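You operate a simulated robot arm through the tools that you are given. There is no shell and no other tool.

You run a simulated robot arm. Do the job below in one go: nothing can be reset, and whatever is moved stays where it is left.

## Task
Stop the screws, then the pump; heat off, speed 0, lock off.
Fine: by their stop buttons; lock the extruder switch last.

It is judged by the outcome, as a careful person would: the job done as asked, and still so three seconds after it is handed in. It fails if anything else is knocked over, pushed out of place, dropped, spilled or broken.

## Robot
A 7-joint arm with a two-finger parallel gripper, fixed in place. Base frame: the origin is on the floor under the middle of its stand, x ahead of it, y to its left, z up. Readings come in m, degrees, newtons and seconds.
It reaches about 1.479 m from its shoulder. Its first joint turns from -166.0 to 166.0 degrees. Payload 4.4 kg.
The TCP is the grasp point between the finger pads, 0.023 m short of the fingertips. In the tool frame z runs along the fingers and y along their closing line. The gripper opens to 0.094 m. The fingers are 0.038 m wide and 0.01 m thick; the gripper's body (0.054 by 0.096 m) begins 0.039 m behind the TCP.
Orientation is that of the tool frame in the base frame, as a unit quaternion [w, x, y, z]. With the fingers straight down and closing along the base's y, the tool's x points along the base's -x, its y along +y and its z along -z.

## Interface
- The arm moves only by the tool jog_arm. Its arguments are lists of equal length, an entry for each row: "claw": the finger opening in m, from 0 to 0.094; "travel": the shift along the tool's x, y, z in m, a list of three; "rotation": the turn, a rotation vector about the tool's x, y, z in degrees, a list of three. In form: {"claw": [claw, ...], "travel": [[dx, dy, dz], ...], "rotation": [[wx, wy, wz], ...]}. A call has 1 to 20 rows; each row shifts and turns the commanded pose from where the row before left it, along the tool's axes as they then stand. Rows are played at 5 a second. More than 0.05 m and 8.6 degrees between two rows, or a gripper value outside its range, and nothing of the call is played. A pose out of reach is approached as far as the arm can. The call stops where the force on the tool passes 40 N (or 10 N more than at its start, if that is more) or the arm is blocked; 0.2 s more then pass. Each finger travels about 0.072 m/s and halts on what it meets, pressing with about 29 N; the grip force reading is that of the motor and also rises with nothing between the fingers. The clock runs only during rows and for 0.2 s after the last one: add rows that do not move to give the fingers time. The reply holds the time, the measured pose of the TCP, the force on the tool along the base axes, the opening and the grip force, in the units named above and with some noise, with the torque about the TCP (base axes, N m) and any sound that the robot's microphone picked up, and new pictures: "pictures" is both (left out), scene, wrist or none.
- Cameras (640 x 400 px; columns grow to the right, rows downward): "scene" is fixed at [0.2145, -0.645, 1.4122]; the picture's right is [0.89, -0.46, 0.00], its down [-0.06, -0.11, -0.99] and it looks along [0.46, 0.88, -0.12] (base axes); focal length 342 px, centre (320, 200). "wrist" rides on the gripper at [0.086, 0.016, -0.074] in the tool frame; the picture's right is [-0.18, 0.98, 0.00], its down [-0.58, -0.11, -0.81] and it looks along [-0.79, -0.15, 0.59] (tool axes); focal length 243 px, centre (320, 200). There is no depth. A picture from a camera that has moved, and an enlarged one, comes with that camera's place and axes in the base frame and with its lens. The place of the scene camera against the robot may be out by one fixed shift of up to 0.018 m in any direction.
- enlarge(camera, box): a new picture of the part [left, top, right, bottom] of that camera's present view, enlarged. No time passes.
- hand_in(): hands the job in; it is judged then, once.

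Nothing tells you positions but the pictures and the camera data. Unless the task says otherwise, let go and move clear before handing in.

The tools are called after "Emit:" as a command line: name --argument value ..., lists and objects as JSON in quotes. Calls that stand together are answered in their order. jog_arm: Moves the arm, as the interface text tells. Its arguments: {"type":"object","properties":{"claw":{"type":"array"},"travel":{"type":"array"},"rotation":{"type":"array"},"pictures":{"type":"string","enum":["both","scene","wrist","none"]}},"required":["claw","travel","rotation"]} The other tools are called the same way: enlarge (camera, box) takes an enlarged picture of a part of a camera's view; hand_in () hands the job in.

At the start:

```text
time_s: 0.0
tool_pos: [0.4853, 0.4907, 1.4995]
ee_rot: [0.0, 0.0, 1.0, 0.001]
ft_force: [0.3, 0.1, -0.5]
wrist_torque: [0.0, 0.0, -0.01]
finger_gap: 0.0939
grip_force: 0.1
```

scene: 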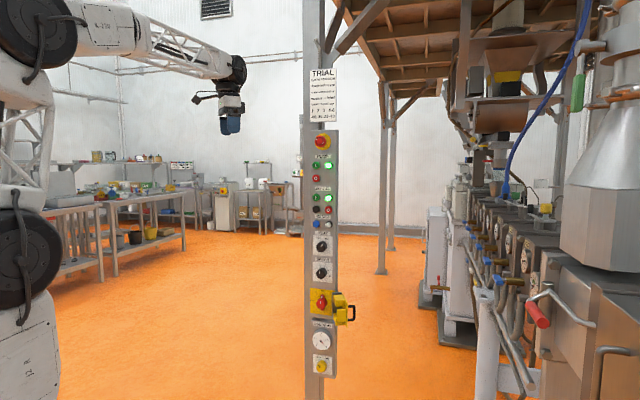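
wrist: 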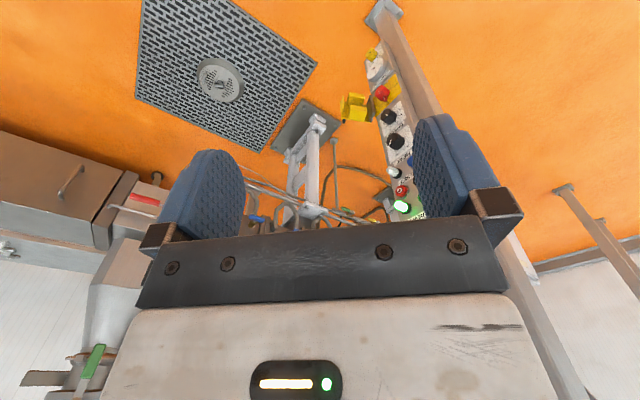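

I see a narrow control column with buttons, knobs and a red/yellow rotary switch in the middle of the scene. I'll enlarge it to read the labels before moving.

Emit:
enlarge --camera "scene" --box '[280, 60, 370, 130]'

Emit:
enlarge --camera "scene" --box '[290, 125, 360, 185]'

Emit:
enlarge --camera "scene" --box '[290, 180, 360, 240]'

Emit:
enlarge --camera "scene" --box '[290, 230, 360, 290]'

Emit:
enlarge --camera "scene" --box '[285, 280, 375, 380]'

Emit:
enlarge --camera "wrist" --box '[320, 30, 440, 220]'

```text
5.71 times, centred on (325, 95) of scene
camera zoom: at [0.2145, -0.645, 1.4122], right [0.89, -0.46, 0.0], down [-0.06, -0.11, -0.99], along [0.46, 0.88, -0.12], focal length 1955 px, centre (291, 800)
```

zoom: 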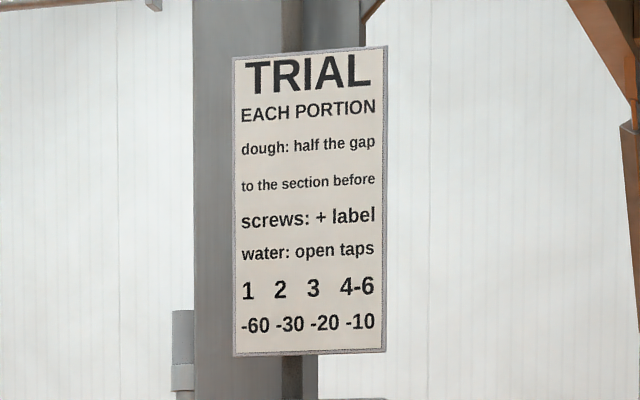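

```text
6.67 times, centred on (325, 155) of scene
camera zoom: at [0.2145, -0.645, 1.4122], right [0.89, -0.46, 0.0], down [-0.06, -0.11, -0.99], along [0.46, 0.88, -0.12], focal length 2281 px, centre (287, 500)
```

zoom: 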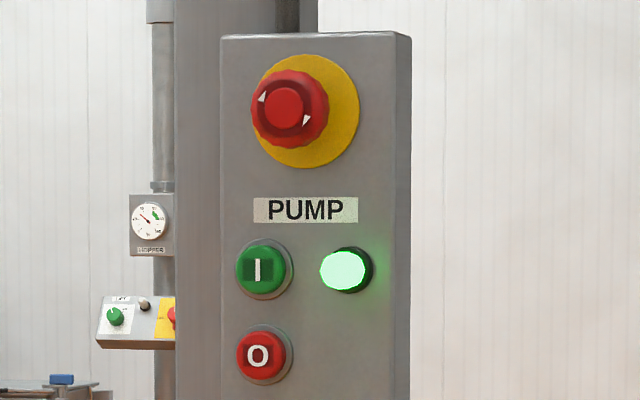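

```text
6.67 times, centred on (325, 210) of scene
camera zoom: at [0.2145, -0.645, 1.4122], right [0.89, -0.46, 0.0], down [-0.06, -0.11, -0.99], along [0.46, 0.88, -0.12], focal length 2281 px, centre (287, 133)
```

zoom: 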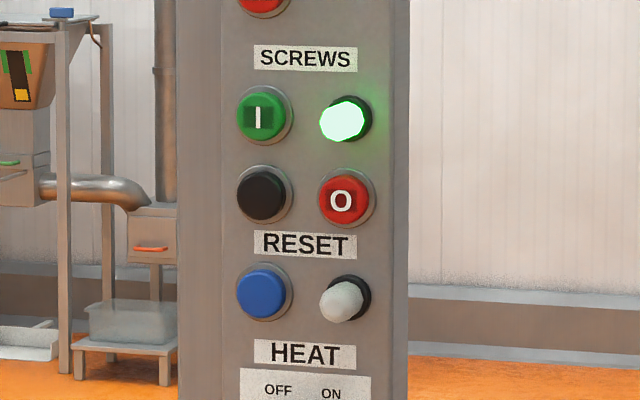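

```text
6.67 times, centred on (325, 260) of scene
camera zoom: at [0.2145, -0.645, 1.4122], right [0.89, -0.46, 0.0], down [-0.06, -0.11, -0.99], along [0.46, 0.88, -0.12], focal length 2281 px, centre (287, -200)
```

zoom: 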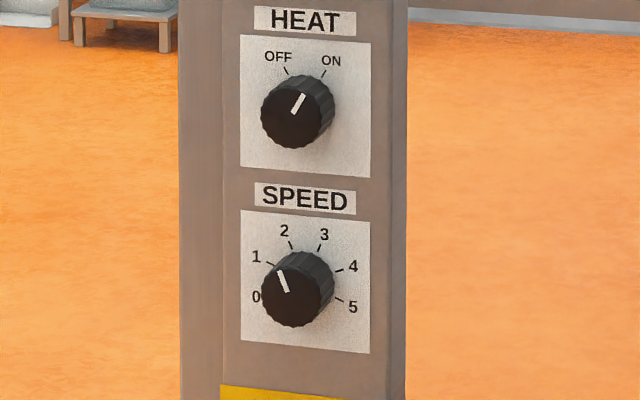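

```text
4.00 times, centred on (330, 330) of scene
camera zoom: at [0.2145, -0.645, 1.4122], right [0.89, -0.46, 0.0], down [-0.06, -0.11, -0.99], along [0.46, 0.88, -0.12], focal length 1369 px, centre (280, -320)
```

zoom: 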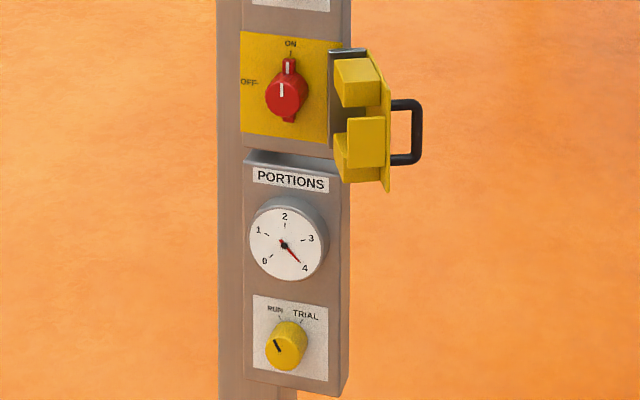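

```text
2.11 times, centred on (380, 125) of wrist
camera zoom: at [0.398, 0.5055, 1.5739], right [0.18, 0.98, 0.0], down [0.58, -0.11, 0.81], along [0.79, -0.15, -0.59], focal length 511 px, centre (194, 358)
```

zoom: 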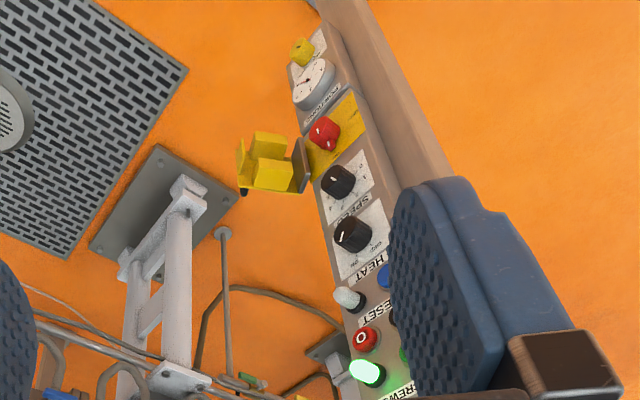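

The column panel stands about 1.1 m out, facing roughly back towards the base and the scene camera. From top to bottom it has PUMP, SCREWS (its red O is on the right), RESET, HEAT, SPEED, the main switch with a hinged yellow lock-out cover, PORTIONS and RUN/TRIAL. I'll move slightly ahead and start tipping the gripper towards the panel.

Emit:
jog_arm --claw '[0.094, 0.094, 0.094, 0.094, 0.094, 0.094, 0.094, 0.094, 0.094]' --travel '[[-0.04, -0.02, 0.0], [-0.04, -0.02, 0.0], [-0.04, -0.02, 0.0], [0, 0, 0], [0, 0, 0], [0, 0, 0], [0, 0, 0], [0, 0, 0], [0, 0, 0]]' --rotation '[[0, 0, 0], [0, 0, 0], [0, 0, 0], [0, -8.2, 0], [0, -8.2, 0], [0, -8.2, 0], [0, -8.2, 0], [0, -8.2, 0], [0, 0, 0]]'

```text
time_s: 2.0
tool_pos: [0.6043, 0.4311, 1.4995]
ee_rot: [0.351, 0.001, 0.936, -0.001]
ft_force: [-0.4, -0.2, -0.3]
wrist_torque: [-0.03, 0.0, -0.02]
finger_gap: 0.0943
grip_force: 0.1
camera wrist: at [0.4903, 0.4463, 1.4987], right [0.14, 0.98, 0.12], down [-0.09, -0.11, 0.99], along [0.99, -0.15, 0.07], focal length 243 px, centre (320, 200)
```

scene: 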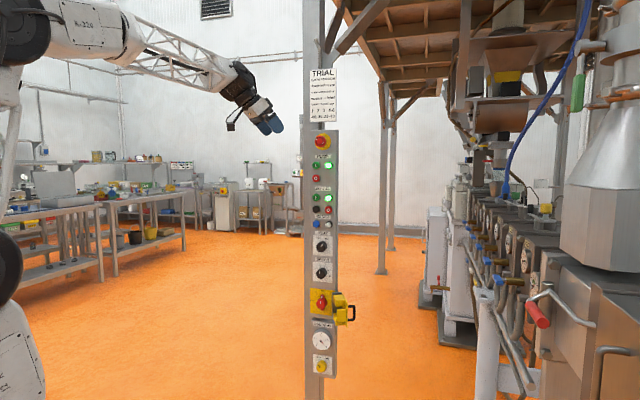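
wrist: 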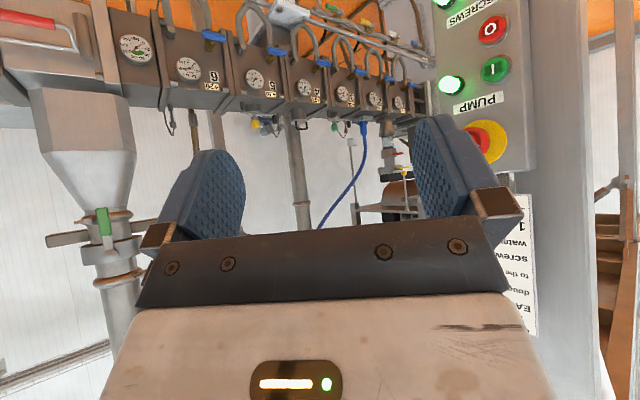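

The tipping works and the panel now shows upside down in the wrist view. I'll finish the pitch to horizontal and yaw towards the panel.

Emit:
jog_arm --claw '[0.094, 0.094, 0.094, 0.094, 0.094, 0.094, 0.094, 0.094, 0.094, 0.094, 0.094, 0.094]' --travel '[[0, 0, 0], [0, 0, 0], [0, 0, 0], [0, 0, 0], [0, 0, 0], [0, 0, 0], [0, 0, 0], [0, 0, 0], [0, 0, 0], [0, 0, 0], [0, 0, 0], [0, 0, 0]]' --rotation '[[0, -8.2, 0], [0, -8.2, 0], [0, -8.2, 0], [0, -8.2, 0], [0, -8.2, 0], [0, -8.0, 0], [-8, 0, 0], [-8, 0, 0], [-8, 0, 0], [-8, 0, 0], [-8, 0, 0], [0, 0, 0]]'

```text
time_s: 4.6
tool_pos: [0.6053, 0.4297, 1.5]
ee_rot: [0.664, -0.242, 0.664, 0.244]
ft_force: [0.5, 0.6, -0.8]
wrist_torque: [0.01, 0.02, -0.04]
finger_gap: 0.0939
grip_force: 0.0
camera wrist: at [0.5371, 0.3935, 1.4127], right [-0.63, 0.75, 0.18], down [-0.55, -0.6, 0.58], along [0.55, 0.27, 0.79], focal length 243 px, centre (320, 200)
```

scene: 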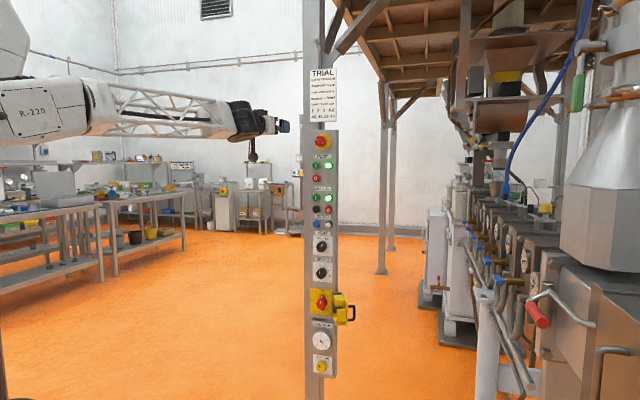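
wrist: 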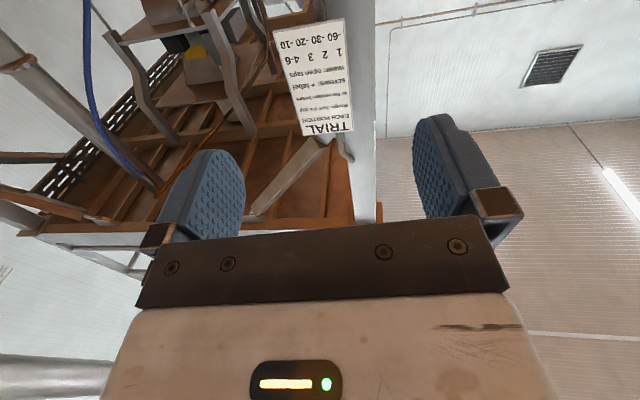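

The gripper is horizontal but the wrist camera now looks up above the panel. I'll lower the arm and tilt the gripper back so that the wrist camera surveys the panel face squarely.

Emit:
jog_arm --claw '[0.094, 0.094, 0.094, 0.094, 0.094, 0.094, 0.094, 0.094, 0.094, 0.094, 0.094, 0.094]' --travel '[[0.05, 0, 0], [0.05, 0, 0], [0.05, 0, 0], [0.05, 0, 0], [0.05, 0, 0], [0.05, 0, 0], [0, 0, 0], [0, 0, 0], [0, 0, 0], [0, 0, 0], [0, 0, 0], [0, 0, 0]]' --rotation '[[0, 0, 0], [0, 0, 0], [0, 0, 0], [0, 0, 0], [0, 0, 0], [0, 0, 0], [0, 8.2, 0], [0, 8.2, 0], [0, 8.2, 0], [0, 8.2, 0], [0, 8.2, 0], [0, 0, 0]]'

```text
time_s: 7.4
tool_pos: [0.546, 0.3961, 1.3419]
ee_rot: [0.512, -0.298, 0.781, 0.195]
ft_force: [0.2, -0.3, -1.0]
wrist_torque: [0.03, -0.07, 0.0]
finger_gap: 0.0939
grip_force: 0.0
out of reach, approached as far as the arm can: row 11
stopped in row 12: the arm was blocked; the commanded pose is now the measured one
camera wrist: at [0.4566, 0.3379, 1.292], right [-0.6, 0.78, 0.17], down [-0.31, -0.42, 0.85], along [0.74, 0.46, 0.49], focal length 243 px, centre (320, 200)
```

scene: 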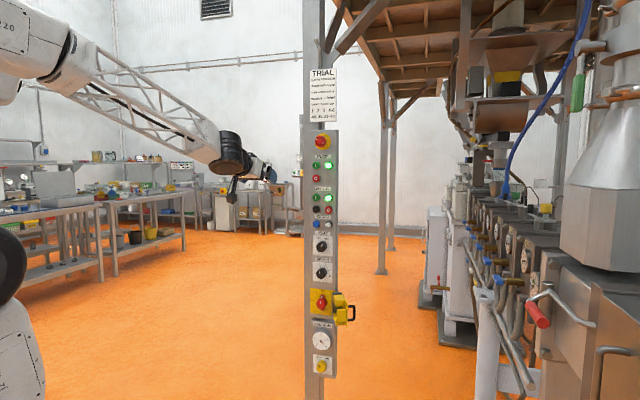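
wrist: 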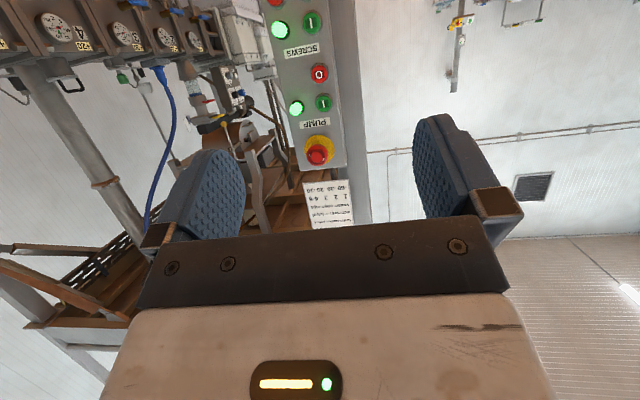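

The arm ran into a reach limit while folding back, so it stopped higher than I commanded. The panel's upper half is in view, so I'll enlarge it for measurements.

Emit:
enlarge --camera "wrist" --box '[250, 0, 390, 90]'

Emit:
enlarge --camera "wrist" --box '[250, 80, 390, 170]'

```text
4.44 times, centred on (320, 45) of wrist
camera zoom: at [0.4566, 0.3379, 1.292], right [-0.6, 0.78, 0.17], down [-0.31, -0.42, 0.85], along [0.74, 0.46, 0.49], focal length 1078 px, centre (320, 889)
```

zoom: 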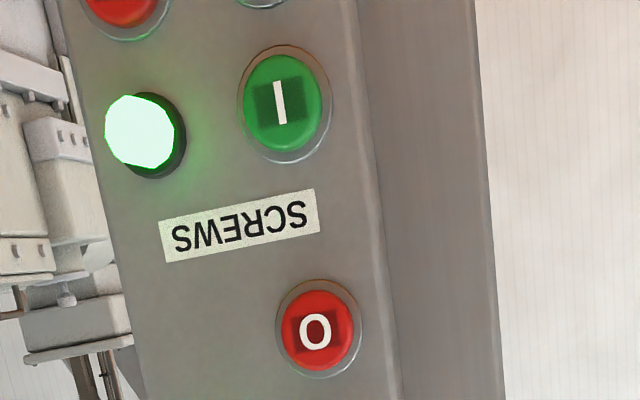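

```text
4.44 times, centred on (320, 125) of wrist
camera zoom: at [0.4566, 0.3379, 1.292], right [-0.6, 0.78, 0.17], down [-0.31, -0.42, 0.85], along [0.74, 0.46, 0.49], focal length 1078 px, centre (320, 533)
```

zoom: 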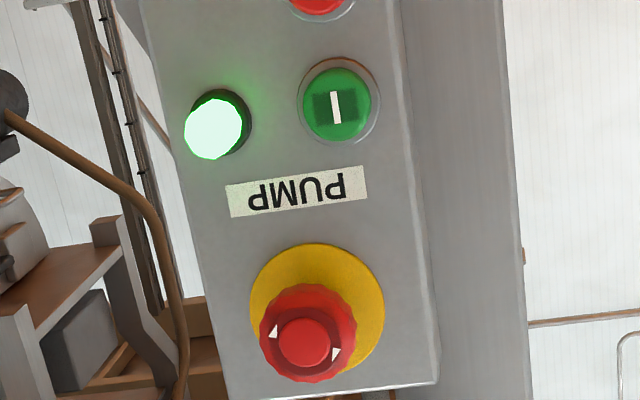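

The panel faces about 45° between -x and -y, and the PUMP stop button is near (0.865, 0.645, 1.31). I'll level the gripper, square it to the panel and move closer, about 15 cm short of the face.

Emit:
jog_arm --claw '[0.094, 0.094, 0.094, 0.094, 0.094, 0.094, 0.094, 0.094, 0.094, 0.094, 0.094]' --travel '[[-0.003, -0.006, 0.045], [-0.003, -0.006, 0.045], [-0.003, -0.006, 0.045], [-0.003, -0.006, 0.045], [-0.003, -0.006, 0.045], [-0.003, -0.006, 0.045], [0, 0, 0], [0, 0, 0], [0, 0, 0], [0, 0, 0], [0, 0, 0]]' --rotation '[[0, 0, 0], [0, 0, 0], [0, 0, 0], [0, 0, 0], [0, 0, 0], [0, 0, 0], [0, -7.8, 0], [0, -7.8, 0], [0, -7.8, 0], [-3.3, 0, 0], [0, 0, 0]]'

```text
time_s: 9.8
tool_pos: [0.7596, 0.5375, 1.251]
ee_rot: [0.652, -0.271, 0.654, 0.271]
ft_force: [-0.5, 0.0, -0.2]
wrist_torque: [-0.01, 0.01, -0.02]
finger_gap: 0.0939
grip_force: 0.1
camera wrist: at [0.6941, 0.4961, 1.1636], right [-0.7, 0.69, 0.18], down [-0.49, -0.65, 0.58], along [0.52, 0.32, 0.79], focal length 243 px, centre (320, 200)
```

scene: 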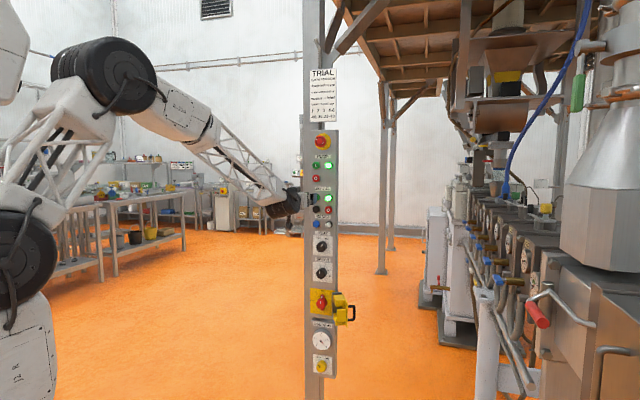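
wrist: 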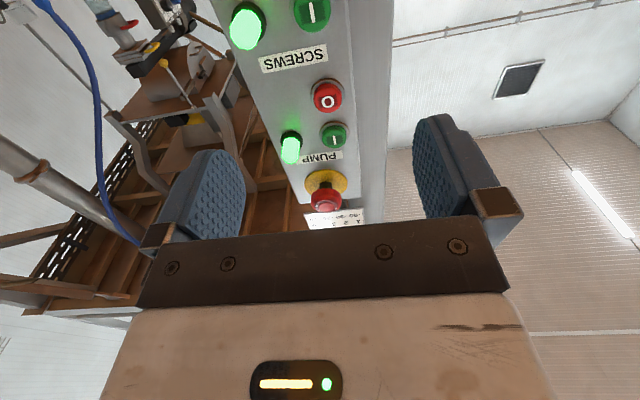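

The gripper is level and square to the panel. I'll enlarge both views to refine positions.

Emit:
enlarge --camera "scene" --box '[250, 150, 360, 250]'

Emit:
enlarge --camera "wrist" --box '[210, 0, 390, 112]'

Emit:
enlarge --camera "wrist" --box '[250, 70, 410, 230]'

```text
4.00 times, centred on (305, 200) of scene
camera zoom: at [0.2145, -0.645, 1.4122], right [0.89, -0.46, 0.0], down [-0.06, -0.11, -0.99], along [0.46, 0.88, -0.12], focal length 1369 px, centre (380, 200)
```

zoom: 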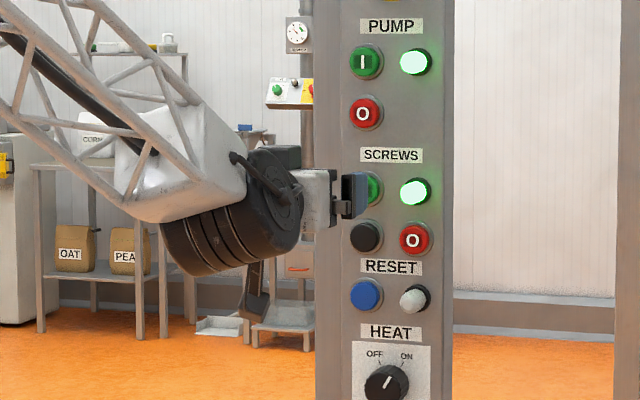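

```text
3.56 times, centred on (300, 56) of wrist
camera zoom: at [0.6941, 0.4961, 1.1636], right [-0.7, 0.69, 0.18], down [-0.49, -0.65, 0.58], along [0.52, 0.32, 0.79], focal length 863 px, centre (391, 712)
```

zoom: 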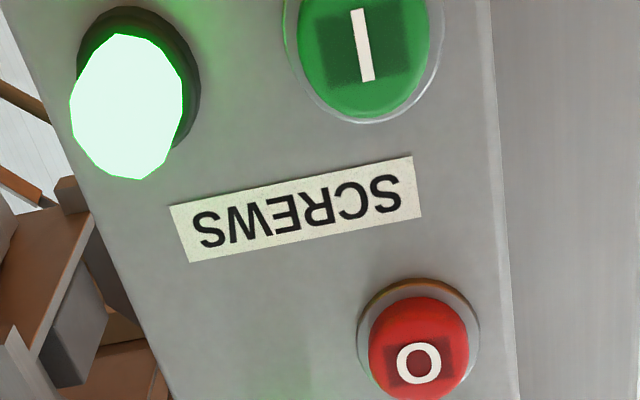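

```text
2.50 times, centred on (330, 150) of wrist
camera zoom: at [0.6941, 0.4961, 1.1636], right [-0.7, 0.69, 0.18], down [-0.49, -0.65, 0.58], along [0.52, 0.32, 0.79], focal length 606 px, centre (295, 325)
```

zoom: 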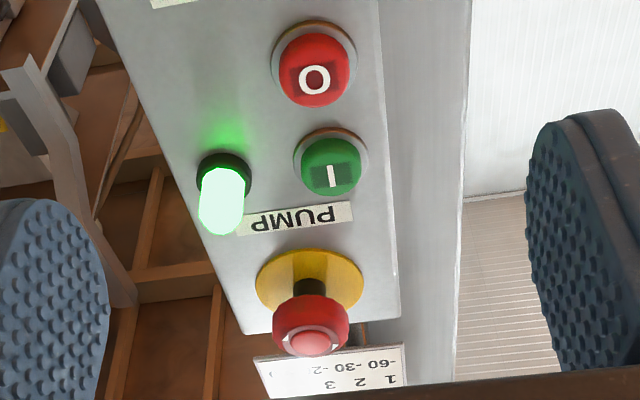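

From the two wrist views, the panel is square to the gripper with its surface 0.185 m ahead of the TCP. The PUMP stop is about 65 mm above the TCP, and the SCREWS stop is about 65 mm below it and 58 mm to the right. I'll close the fingers and line up in front of the SCREWS stop to check it.

Emit:
jog_arm --claw '[0.06, 0.03, 0.0, 0.0, 0.0]' --travel '[[0.02, -0.02, 0.015], [0.02, -0.02, 0.015], [0.02, -0.018, 0.015], [0.005, 0, 0.015], [0, 0, 0]]' --rotation '[[0, 0, 0], [0, 0, 0], [0, 0, 0], [0, 0, 0], [0, 0, 0]]'

```text
time_s: 11.0
tool_pos: [0.8423, 0.538, 1.1868]
ee_rot: [0.653, -0.271, 0.654, 0.271]
ft_force: [-1.0, 0.3, 0.2]
wrist_torque: [0.02, -0.02, -0.01]
finger_gap: 0.0001
grip_force: 28.7
camera wrist: at [0.7773, 0.4967, 1.0993], right [-0.7, 0.69, 0.18], down [-0.49, -0.65, 0.58], along [0.52, 0.32, 0.79], focal length 243 px, centre (320, 200)
```

scene: 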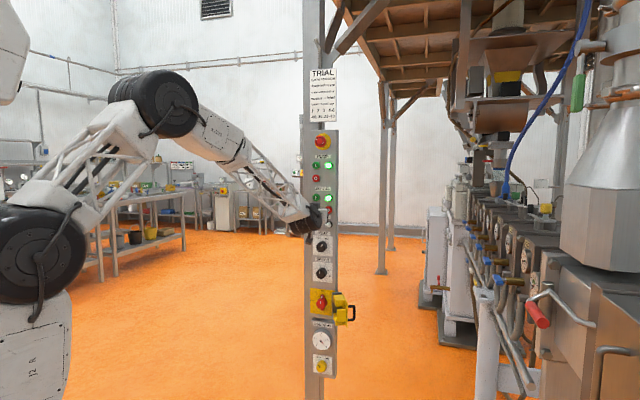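
wrist: 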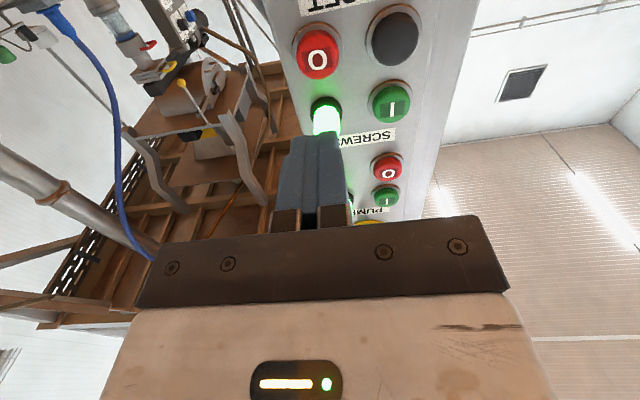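

The SCREWS stop shows straight ahead, perhaps slightly lower than the TCP. I'll enlarge to measure it precisely.

Emit:
enlarge --camera "wrist" --box '[270, 0, 430, 100]'

Emit:
enlarge --camera "scene" --box '[280, 170, 360, 240]'

```text
4.00 times, centred on (350, 50) of wrist
camera zoom: at [0.7773, 0.4967, 1.0993], right [-0.7, 0.69, 0.18], down [-0.49, -0.65, 0.58], along [0.52, 0.32, 0.79], focal length 970 px, centre (200, 800)
```

zoom: 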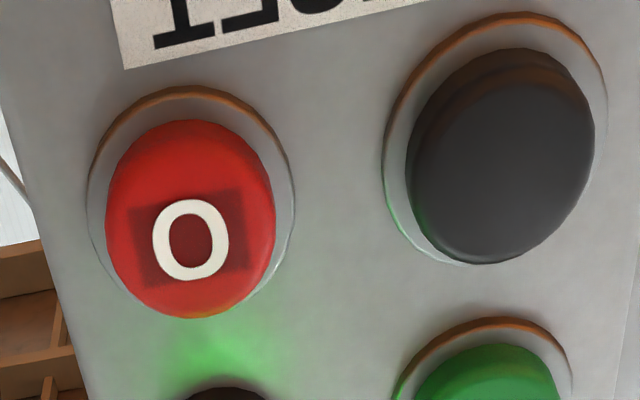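

```text
5.71 times, centred on (320, 205) of scene
camera zoom: at [0.2145, -0.645, 1.4122], right [0.89, -0.46, 0.0], down [-0.06, -0.11, -0.99], along [0.46, 0.88, -0.12], focal length 1955 px, centre (320, 171)
```

zoom: 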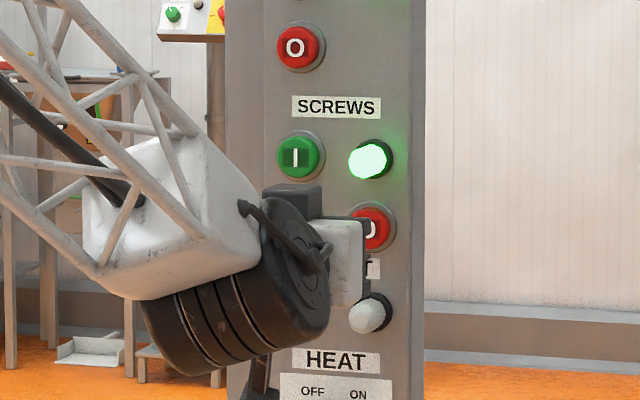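

The stop's centre is 5 mm below the TCP axis and the tips are about 90 mm from its face. I'll drop 5 mm and move in to just short of it.

Emit:
jog_arm --claw '[0.0, 0.0, 0.0, 0.0]' --travel '[[0.005, -0.001, 0.03], [0, 0, 0.03], [0, 0, 0.02], [0, 0, 0]]' --rotation '[[0, 0, 0], [0, 0, 0], [0, 0, 0], [0, 0, 0]]'

Emit:
enlarge --camera "wrist" --box '[240, 60, 440, 200]'

```text
time_s: 12.0
tool_pos: [0.8997, 0.5951, 1.1805]
ee_rot: [0.652, -0.271, 0.654, 0.27]
ft_force: [0.1, 0.4, 0.8]
wrist_torque: [-0.01, -0.02, 0.01]
finger_gap: 0.0
grip_force: 28.5
camera wrist: at [0.8347, 0.5529, 1.0938], right [-0.7, 0.69, 0.18], down [-0.49, -0.65, 0.58], along [0.52, 0.32, 0.79], focal length 243 px, centre (320, 200)
```

scene: 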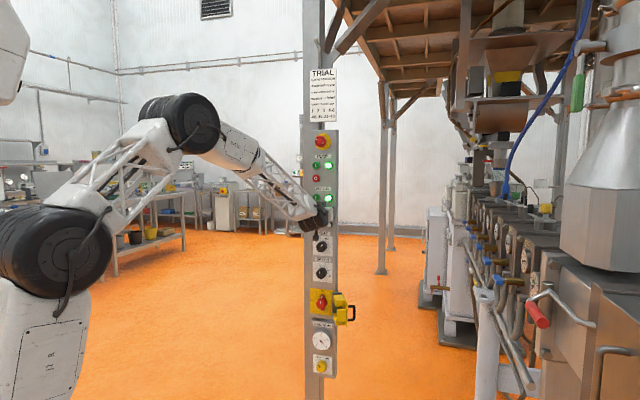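
wrist: 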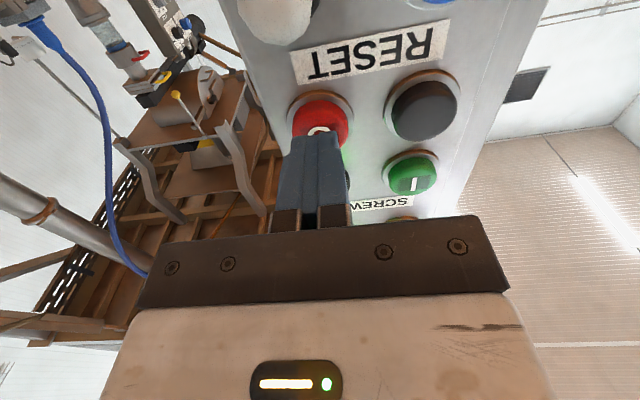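

```text
2.86 times, centred on (340, 130) of wrist
camera zoom: at [0.8347, 0.5529, 1.0938], right [-0.7, 0.69, 0.18], down [-0.49, -0.65, 0.58], along [0.52, 0.32, 0.79], focal length 693 px, centre (263, 400)
```

zoom: 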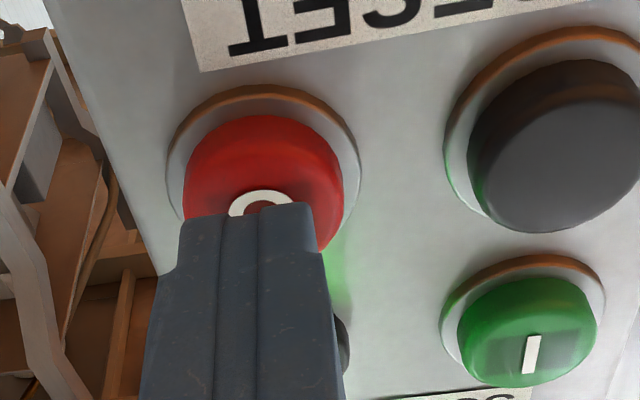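

The tips sit about 10 mm short of the red O, nicely centred. I'll press in small steps and watch force, sound and the lamp.

Emit:
jog_arm --claw '[0.0, 0.0, 0.0, 0.0, 0.0]' --travel '[[0, 0, 0.004], [0, 0, 0.003], [0, 0, 0.003], [0, 0, 0.003], [0, 0, 0.002]]' --rotation '[[0, 0, 0], [0, 0, 0], [0, 0, 0], [0, 0, 0], [0, 0, 0]]'

Emit:
enlarge --camera "scene" --box '[280, 130, 360, 240]'

Emit:
enlarge --camera "wrist" --box '[240, 60, 440, 200]'

```text
time_s: 13.2
tool_pos: [0.9101, 0.6053, 1.18]
ee_rot: [0.652, -0.272, 0.654, 0.271]
ft_force: [-2.0, -2.5, 1.3]
wrist_torque: [0.09, -0.06, -0.02]
finger_gap: 0.0
grip_force: 28.5
heard: click
camera wrist: at [0.8451, 0.5635, 1.0937], right [-0.7, 0.69, 0.18], down [-0.49, -0.65, 0.58], along [0.52, 0.32, 0.79], focal length 243 px, centre (320, 200)
```

scene: 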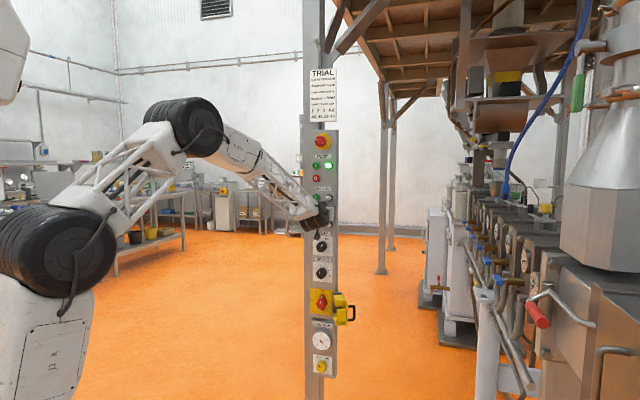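
wrist: 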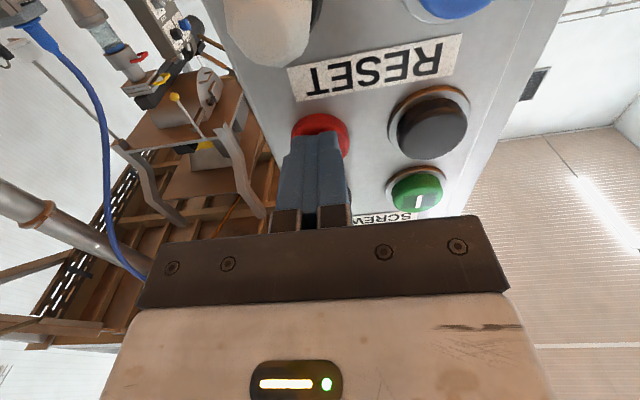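

```text
3.64 times, centred on (320, 185) of scene
camera zoom: at [0.2145, -0.645, 1.4122], right [0.89, -0.46, 0.0], down [-0.06, -0.11, -0.99], along [0.46, 0.88, -0.12], focal length 1244 px, centre (320, 254)
```

zoom: 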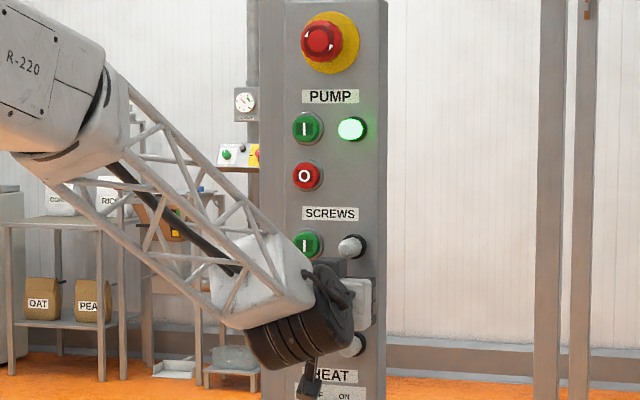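

```text
2.86 times, centred on (340, 130) of wrist
camera zoom: at [0.8451, 0.5635, 1.0937], right [-0.7, 0.69, 0.18], down [-0.49, -0.65, 0.58], along [0.52, 0.32, 0.79], focal length 693 px, centre (263, 400)
```

zoom: 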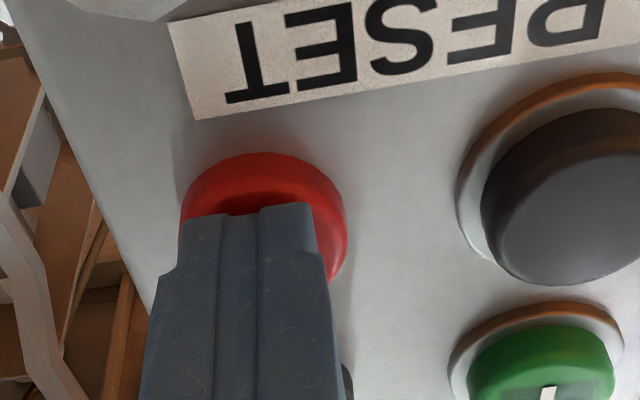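

A click was heard and the SCREWS lamp went out. I'll back off and line up with the PUMP stop, about 135 mm higher and 56 mm to the left.

Emit:
jog_arm --claw '[0.0, 0.0, 0.0, 0.0, 0.0, 0.0]' --travel '[[0, 0, -0.04], [0, 0, -0.02], [-0.045, 0.019, 0], [-0.045, 0.019, 0], [-0.0445, 0.0185, 0], [0, 0, 0]]' --rotation '[[0, 0, 0], [0, 0, 0], [0, 0, 0], [0, 0, 0], [0, 0, 0], [0, 0, 0]]'

Emit:
enlarge --camera "wrist" --box '[240, 0, 440, 140]'

Emit:
enlarge --camera "scene" --box '[280, 130, 360, 240]'

```text
time_s: 14.6
tool_pos: [0.8299, 0.6044, 1.3167]
ee_rot: [0.652, -0.271, 0.654, 0.27]
ft_force: [0.3, 0.0, -0.2]
wrist_torque: [0.02, 0.0, 0.01]
finger_gap: 0.0
grip_force: 28.7
camera wrist: at [0.7633, 0.562, 1.2295], right [-0.7, 0.69, 0.18], down [-0.49, -0.65, 0.58], along [0.52, 0.32, 0.79], focal length 243 px, centre (320, 200)
```

scene: 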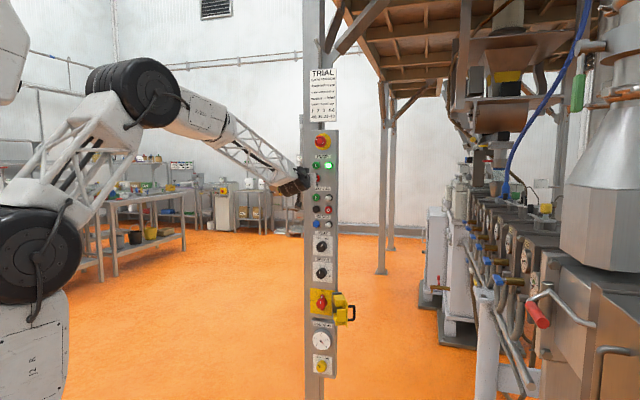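
wrist: 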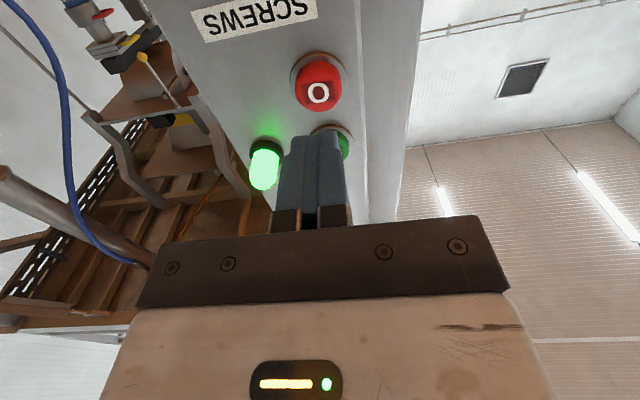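

```text
2.86 times, centred on (340, 70) of wrist
camera zoom: at [0.7633, 0.562, 1.2295], right [-0.7, 0.69, 0.18], down [-0.49, -0.65, 0.58], along [0.52, 0.32, 0.79], focal length 693 px, centre (263, 571)
```

zoom: 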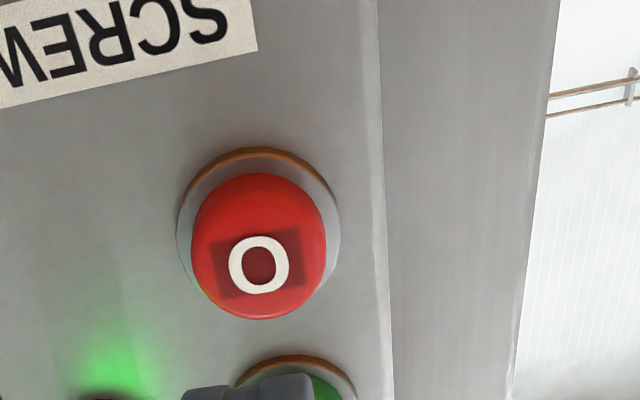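

```text
3.64 times, centred on (320, 185) of scene
camera zoom: at [0.2145, -0.645, 1.4122], right [0.89, -0.46, 0.0], down [-0.06, -0.11, -0.99], along [0.46, 0.88, -0.12], focal length 1244 px, centre (320, 254)
```

zoom: 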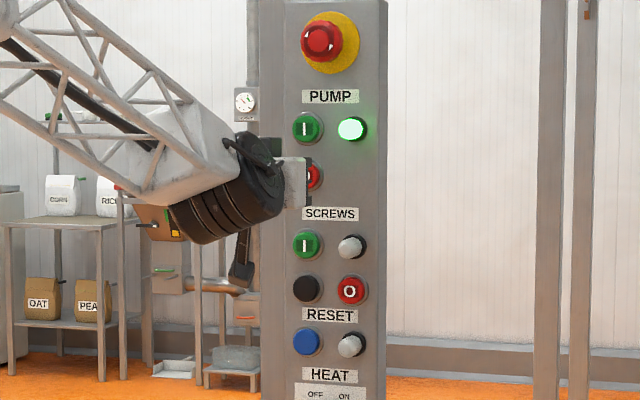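

The PUMP stop is centred on the gripper axis. I'll approach and press it the same way.

Emit:
jog_arm --claw '[0.0, 0.0, 0.0, 0.0, 0.0, 0.0, 0.0]' --travel '[[0, -0.001, 0.03], [0, 0, 0.015], [0, 0, 0.004], [0, 0, 0.003], [0, 0, 0.003], [0, 0, 0.003], [0, 0, 0.001]]' --rotation '[[0, 0, 0], [0, 0, 0], [0, 0, 0], [0, 0, 0], [0, 0, 0], [0, 0, 0], [0, 0, 0]]'

Emit:
enlarge --camera "scene" --box '[280, 130, 360, 240]'

```text
time_s: 16.2
tool_pos: [0.8724, 0.6456, 1.3141]
ee_rot: [0.651, -0.272, 0.654, 0.271]
ft_force: [-2.1, -3.7, 1.2]
wrist_torque: [0.03, -0.02, -0.04]
finger_gap: 0.0
grip_force: 29.4
heard: click
camera wrist: at [0.8058, 0.6032, 1.2274], right [-0.7, 0.69, 0.18], down [-0.49, -0.65, 0.58], along [0.52, 0.32, 0.79], focal length 243 px, centre (320, 200)
```

scene: 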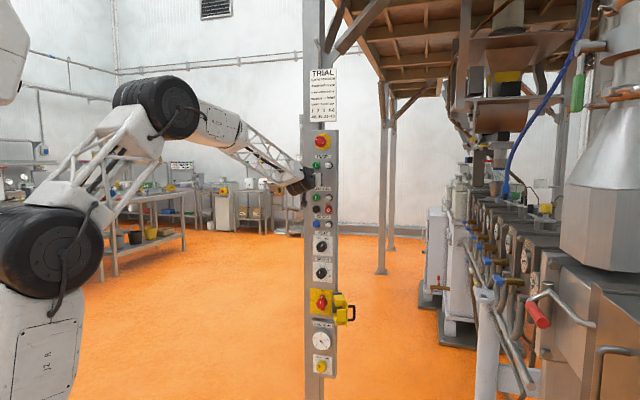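
wrist: 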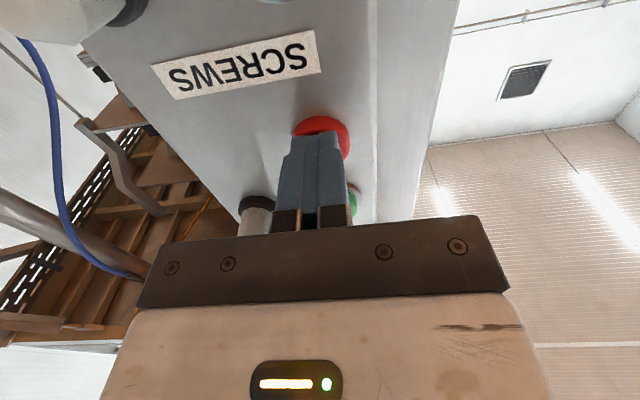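

```text
3.64 times, centred on (320, 185) of scene
camera zoom: at [0.2145, -0.645, 1.4122], right [0.89, -0.46, 0.0], down [-0.06, -0.11, -0.99], along [0.46, 0.88, -0.12], focal length 1244 px, centre (320, 254)
```

zoom: 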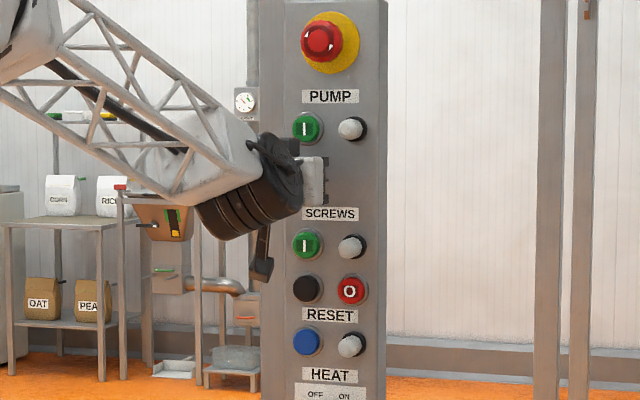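

The PUMP lamp is out as well. Next I'll back off, open the fingers and go down in front of the HEAT knob at about z 1.03 on the panel's centre line.

Emit:
jog_arm --claw '[0.0, 0.0, 0.03, 0.06, 0.08, 0.08, 0.08, 0.08, 0.08]' --travel '[[0, 0, -0.05], [0, 0, -0.05], [0.048, -0.0046, 0], [0.048, -0.0046, 0], [0.048, -0.0046, 0], [0.048, -0.0046, 0], [0.048, -0.0046, 0], [0.048, -0.0046, 0], [0, 0, 0]]' --rotation '[[0, 0, 0], [0, 0, 0], [0, 0, 0], [0, 0, 0], [0, 0, 0], [0, 0, 0], [0, 0, 0], [0, 0, 0], [0, 0, 0]]'

Emit:
enlarge --camera "wrist" --box '[240, 0, 440, 140]'

Emit:
enlarge --camera "scene" --box '[280, 200, 360, 330]'

```text
time_s: 18.2
tool_pos: [0.8173, 0.5533, 1.0253]
ee_rot: [0.652, -0.272, 0.654, 0.271]
ft_force: [-0.5, 0.1, 1.1]
wrist_torque: [-0.02, -0.01, -0.02]
finger_gap: 0.0802
grip_force: 0.0
camera wrist: at [0.752, 0.5111, 0.9376], right [-0.7, 0.69, 0.18], down [-0.49, -0.65, 0.58], along [0.52, 0.32, 0.79], focal length 243 px, centre (320, 200)
```

scene: 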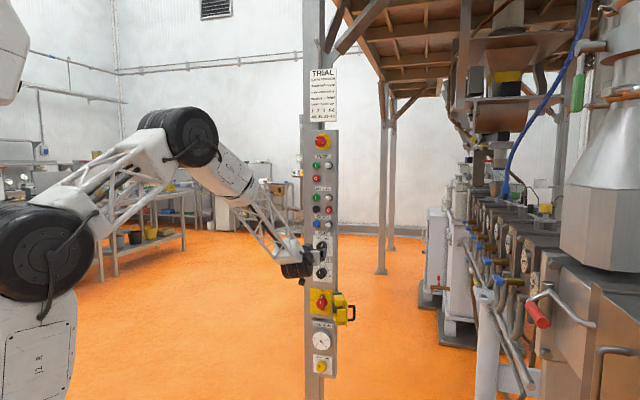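
wrist: 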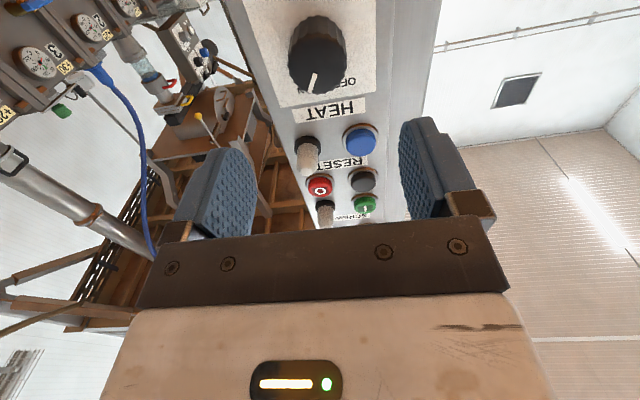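

```text
2.86 times, centred on (340, 70) of wrist
camera zoom: at [0.752, 0.5111, 0.9376], right [-0.7, 0.69, 0.18], down [-0.49, -0.65, 0.58], along [0.52, 0.32, 0.79], focal length 693 px, centre (263, 571)
```

zoom: 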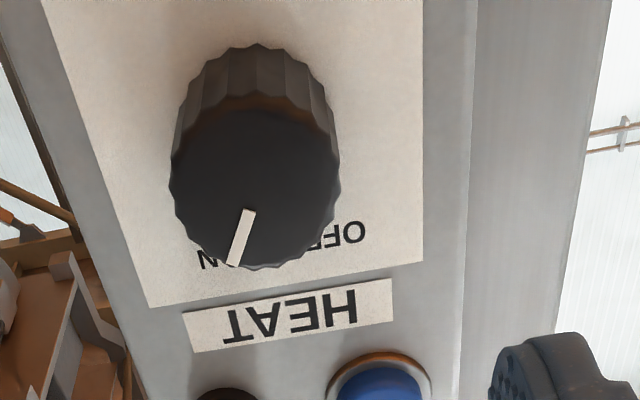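

```text
3.08 times, centred on (320, 265) of scene
camera zoom: at [0.2145, -0.645, 1.4122], right [0.89, -0.46, 0.0], down [-0.06, -0.11, -0.99], along [0.46, 0.88, -0.12], focal length 1053 px, centre (320, 0)
```

zoom: 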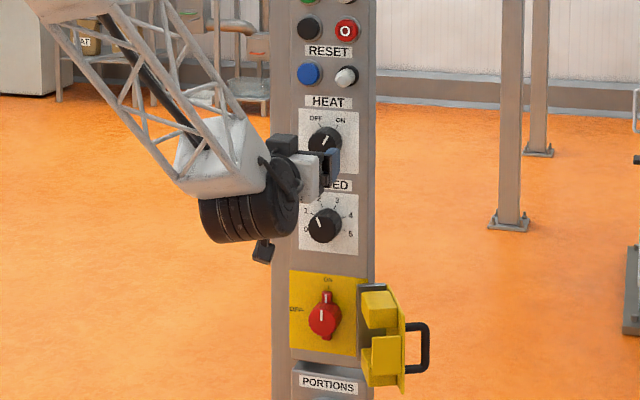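

The HEAT knob is about 43 mm across and sits 5 mm below the axis, pointing at ON. I'll advance with open fingers so they straddle it and stop about 5 mm short of the plate.

Emit:
jog_arm --claw '[0.08, 0.08, 0.08, 0.08, 0.08]' --travel '[[0.005, -0.001, 0.04], [0, 0, 0.035], [0, 0, 0.02], [0, 0, 0.008], [0, 0, 0]]' --rotation '[[0, 0, 0], [0, 0, 0], [0, 0, 0], [0, 0, 0], [0, 0, 0]]'

Emit:
enlarge --camera "wrist" --box '[180, 40, 460, 215]'

Emit:
enlarge --camera "scene" --box '[280, 200, 360, 300]'

```text
time_s: 19.4
tool_pos: [0.8923, 0.627, 1.0215]
ee_rot: [0.652, -0.272, 0.654, 0.272]
ft_force: [0.3, 0.0, 0.1]
wrist_torque: [-0.03, 0.02, -0.01]
finger_gap: 0.08
grip_force: 0.0
camera wrist: at [0.826, 0.585, 0.9354], right [-0.7, 0.69, 0.18], down [-0.49, -0.65, 0.58], along [0.52, 0.32, 0.79], focal length 243 px, centre (320, 200)
```

scene: 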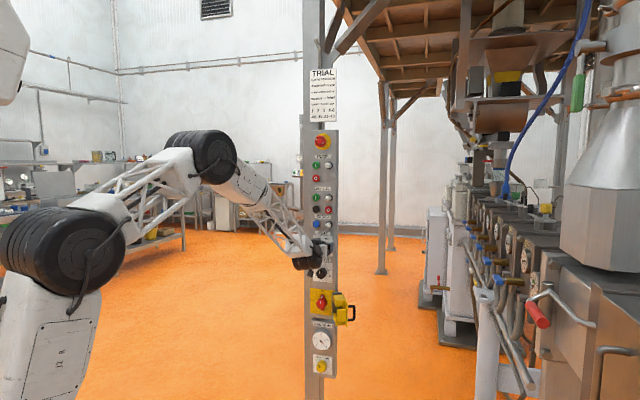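
wrist: 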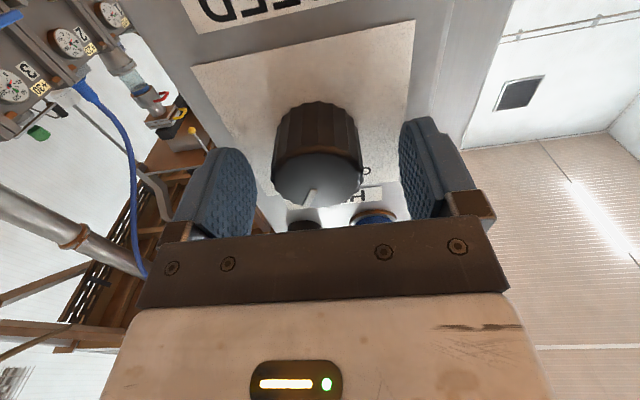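

```text
2.29 times, centred on (320, 128) of wrist
camera zoom: at [0.826, 0.585, 0.9354], right [-0.7, 0.69, 0.18], down [-0.49, -0.65, 0.58], along [0.52, 0.32, 0.79], focal length 555 px, centre (320, 366)
```

zoom: 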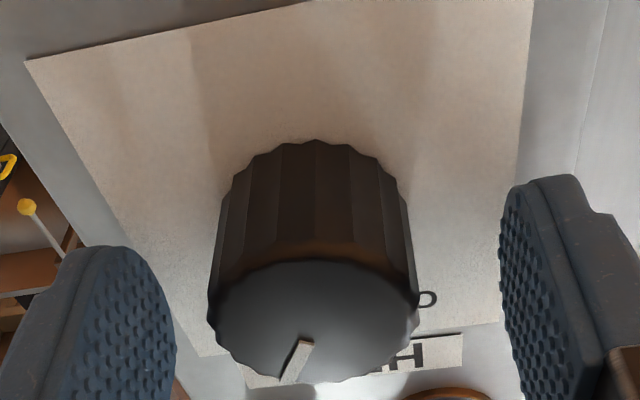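

```text
4.00 times, centred on (320, 250) of scene
camera zoom: at [0.2145, -0.645, 1.4122], right [0.89, -0.46, 0.0], down [-0.06, -0.11, -0.99], along [0.46, 0.88, -0.12], focal length 1369 px, centre (320, 0)
```

zoom: 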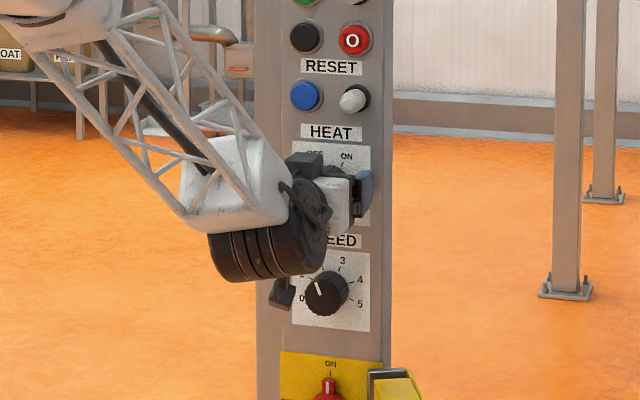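

The fingers straddle the knob with its axis within 2 mm of the tool axis. I'll close on it and check.

Emit:
jog_arm --claw '[0.08, 0.05, 0.02, 0.02, 0.02]' --travel '[[0, -0.0015, 0], [0, 0, 0], [0, 0, 0], [0, 0, 0], [0, 0, 0]]' --rotation '[[0, 0, 0], [0, 0, 0], [0, 0, 0], [0, 0, 0], [0, 0, 0]]'

Emit:
enlarge --camera "wrist" --box '[180, 40, 460, 215]'

```text
time_s: 20.6
tool_pos: [0.8921, 0.6251, 1.0222]
ee_rot: [0.652, -0.272, 0.654, 0.27]
ft_force: [-24.3, 17.5, 1.4]
wrist_torque: [0.16, -0.03, -0.12]
finger_gap: 0.0414
grip_force: 45.3
camera wrist: at [0.8264, 0.5843, 0.9348], right [-0.7, 0.69, 0.18], down [-0.49, -0.65, 0.58], along [0.52, 0.32, 0.79], focal length 243 px, centre (320, 200)
```

scene: 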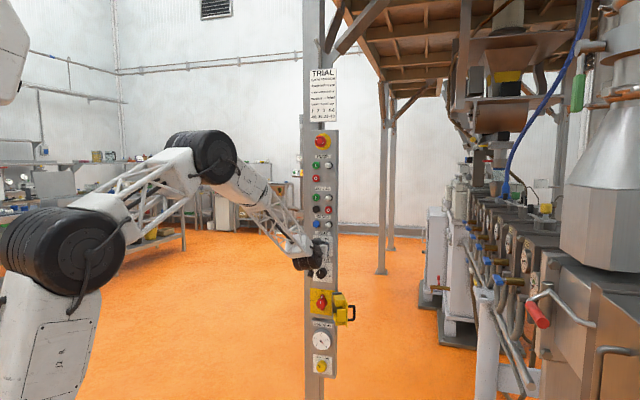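
wrist: 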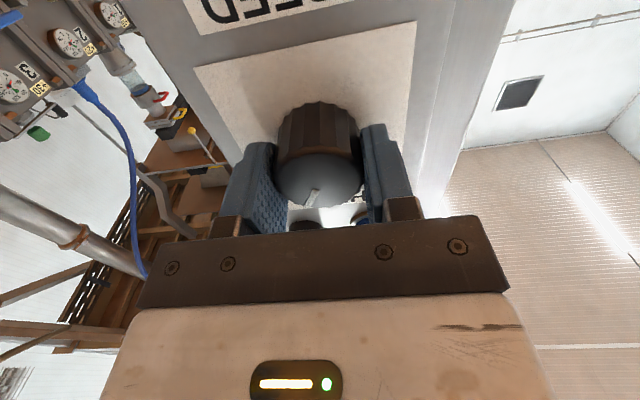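

```text
2.29 times, centred on (320, 128) of wrist
camera zoom: at [0.8264, 0.5843, 0.9348], right [-0.7, 0.69, 0.18], down [-0.49, -0.65, 0.58], along [0.52, 0.32, 0.79], focal length 555 px, centre (320, 366)
```

zoom: 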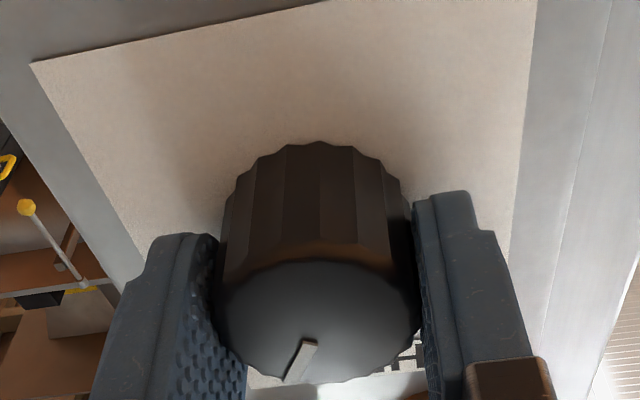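

Force reads about 30 N sideways, so the knob is slightly to the +y side of the gripper's centre. I'll shift by small amounts to balance the grip before turning.

Emit:
jog_arm --claw '[0.02, 0.02]' --travel '[[0, 0.0015, 0], [0, 0, 0]]' --rotation '[[0, 0, 0], [0, 0, 0]]' --pictures "none"

```text
time_s: 21.2
tool_pos: [0.8923, 0.6262, 1.0213]
ee_rot: [0.652, -0.271, 0.655, 0.269]
ft_force: [-21.8, 7.7, 4.7]
wrist_torque: [-0.28, 0.25, -0.06]
finger_gap: 0.0414
grip_force: 44.6
```

Emit:
jog_arm --claw '[0.02, 0.02]' --travel '[[0, 0.0015, -0.0005], [0, 0, 0]]' --rotation '[[0, 0, 0], [0, 0, 0]]' --pictures "none"

```text
time_s: 21.8
tool_pos: [0.8917, 0.6268, 1.0218]
ee_rot: [0.653, -0.27, 0.654, 0.27]
ft_force: [33.1, 13.9, -0.7]
wrist_torque: [-0.13, -0.27, -0.05]
finger_gap: 0.0416
grip_force: 44.8
```

Emit:
jog_arm --claw '[0.02, 0.02]' --travel '[[0, -0.0006, 0.0004], [0, 0, 0]]' --rotation '[[0, 0, 0], [0, 0, 0]]' --pictures "none"

```text
time_s: 22.4
tool_pos: [0.8908, 0.6267, 1.022]
ee_rot: [0.652, -0.271, 0.654, 0.271]
ft_force: [10.0, -6.8, 4.2]
wrist_torque: [0.52, -0.99, -0.37]
finger_gap: 0.0414
grip_force: 45.2
```

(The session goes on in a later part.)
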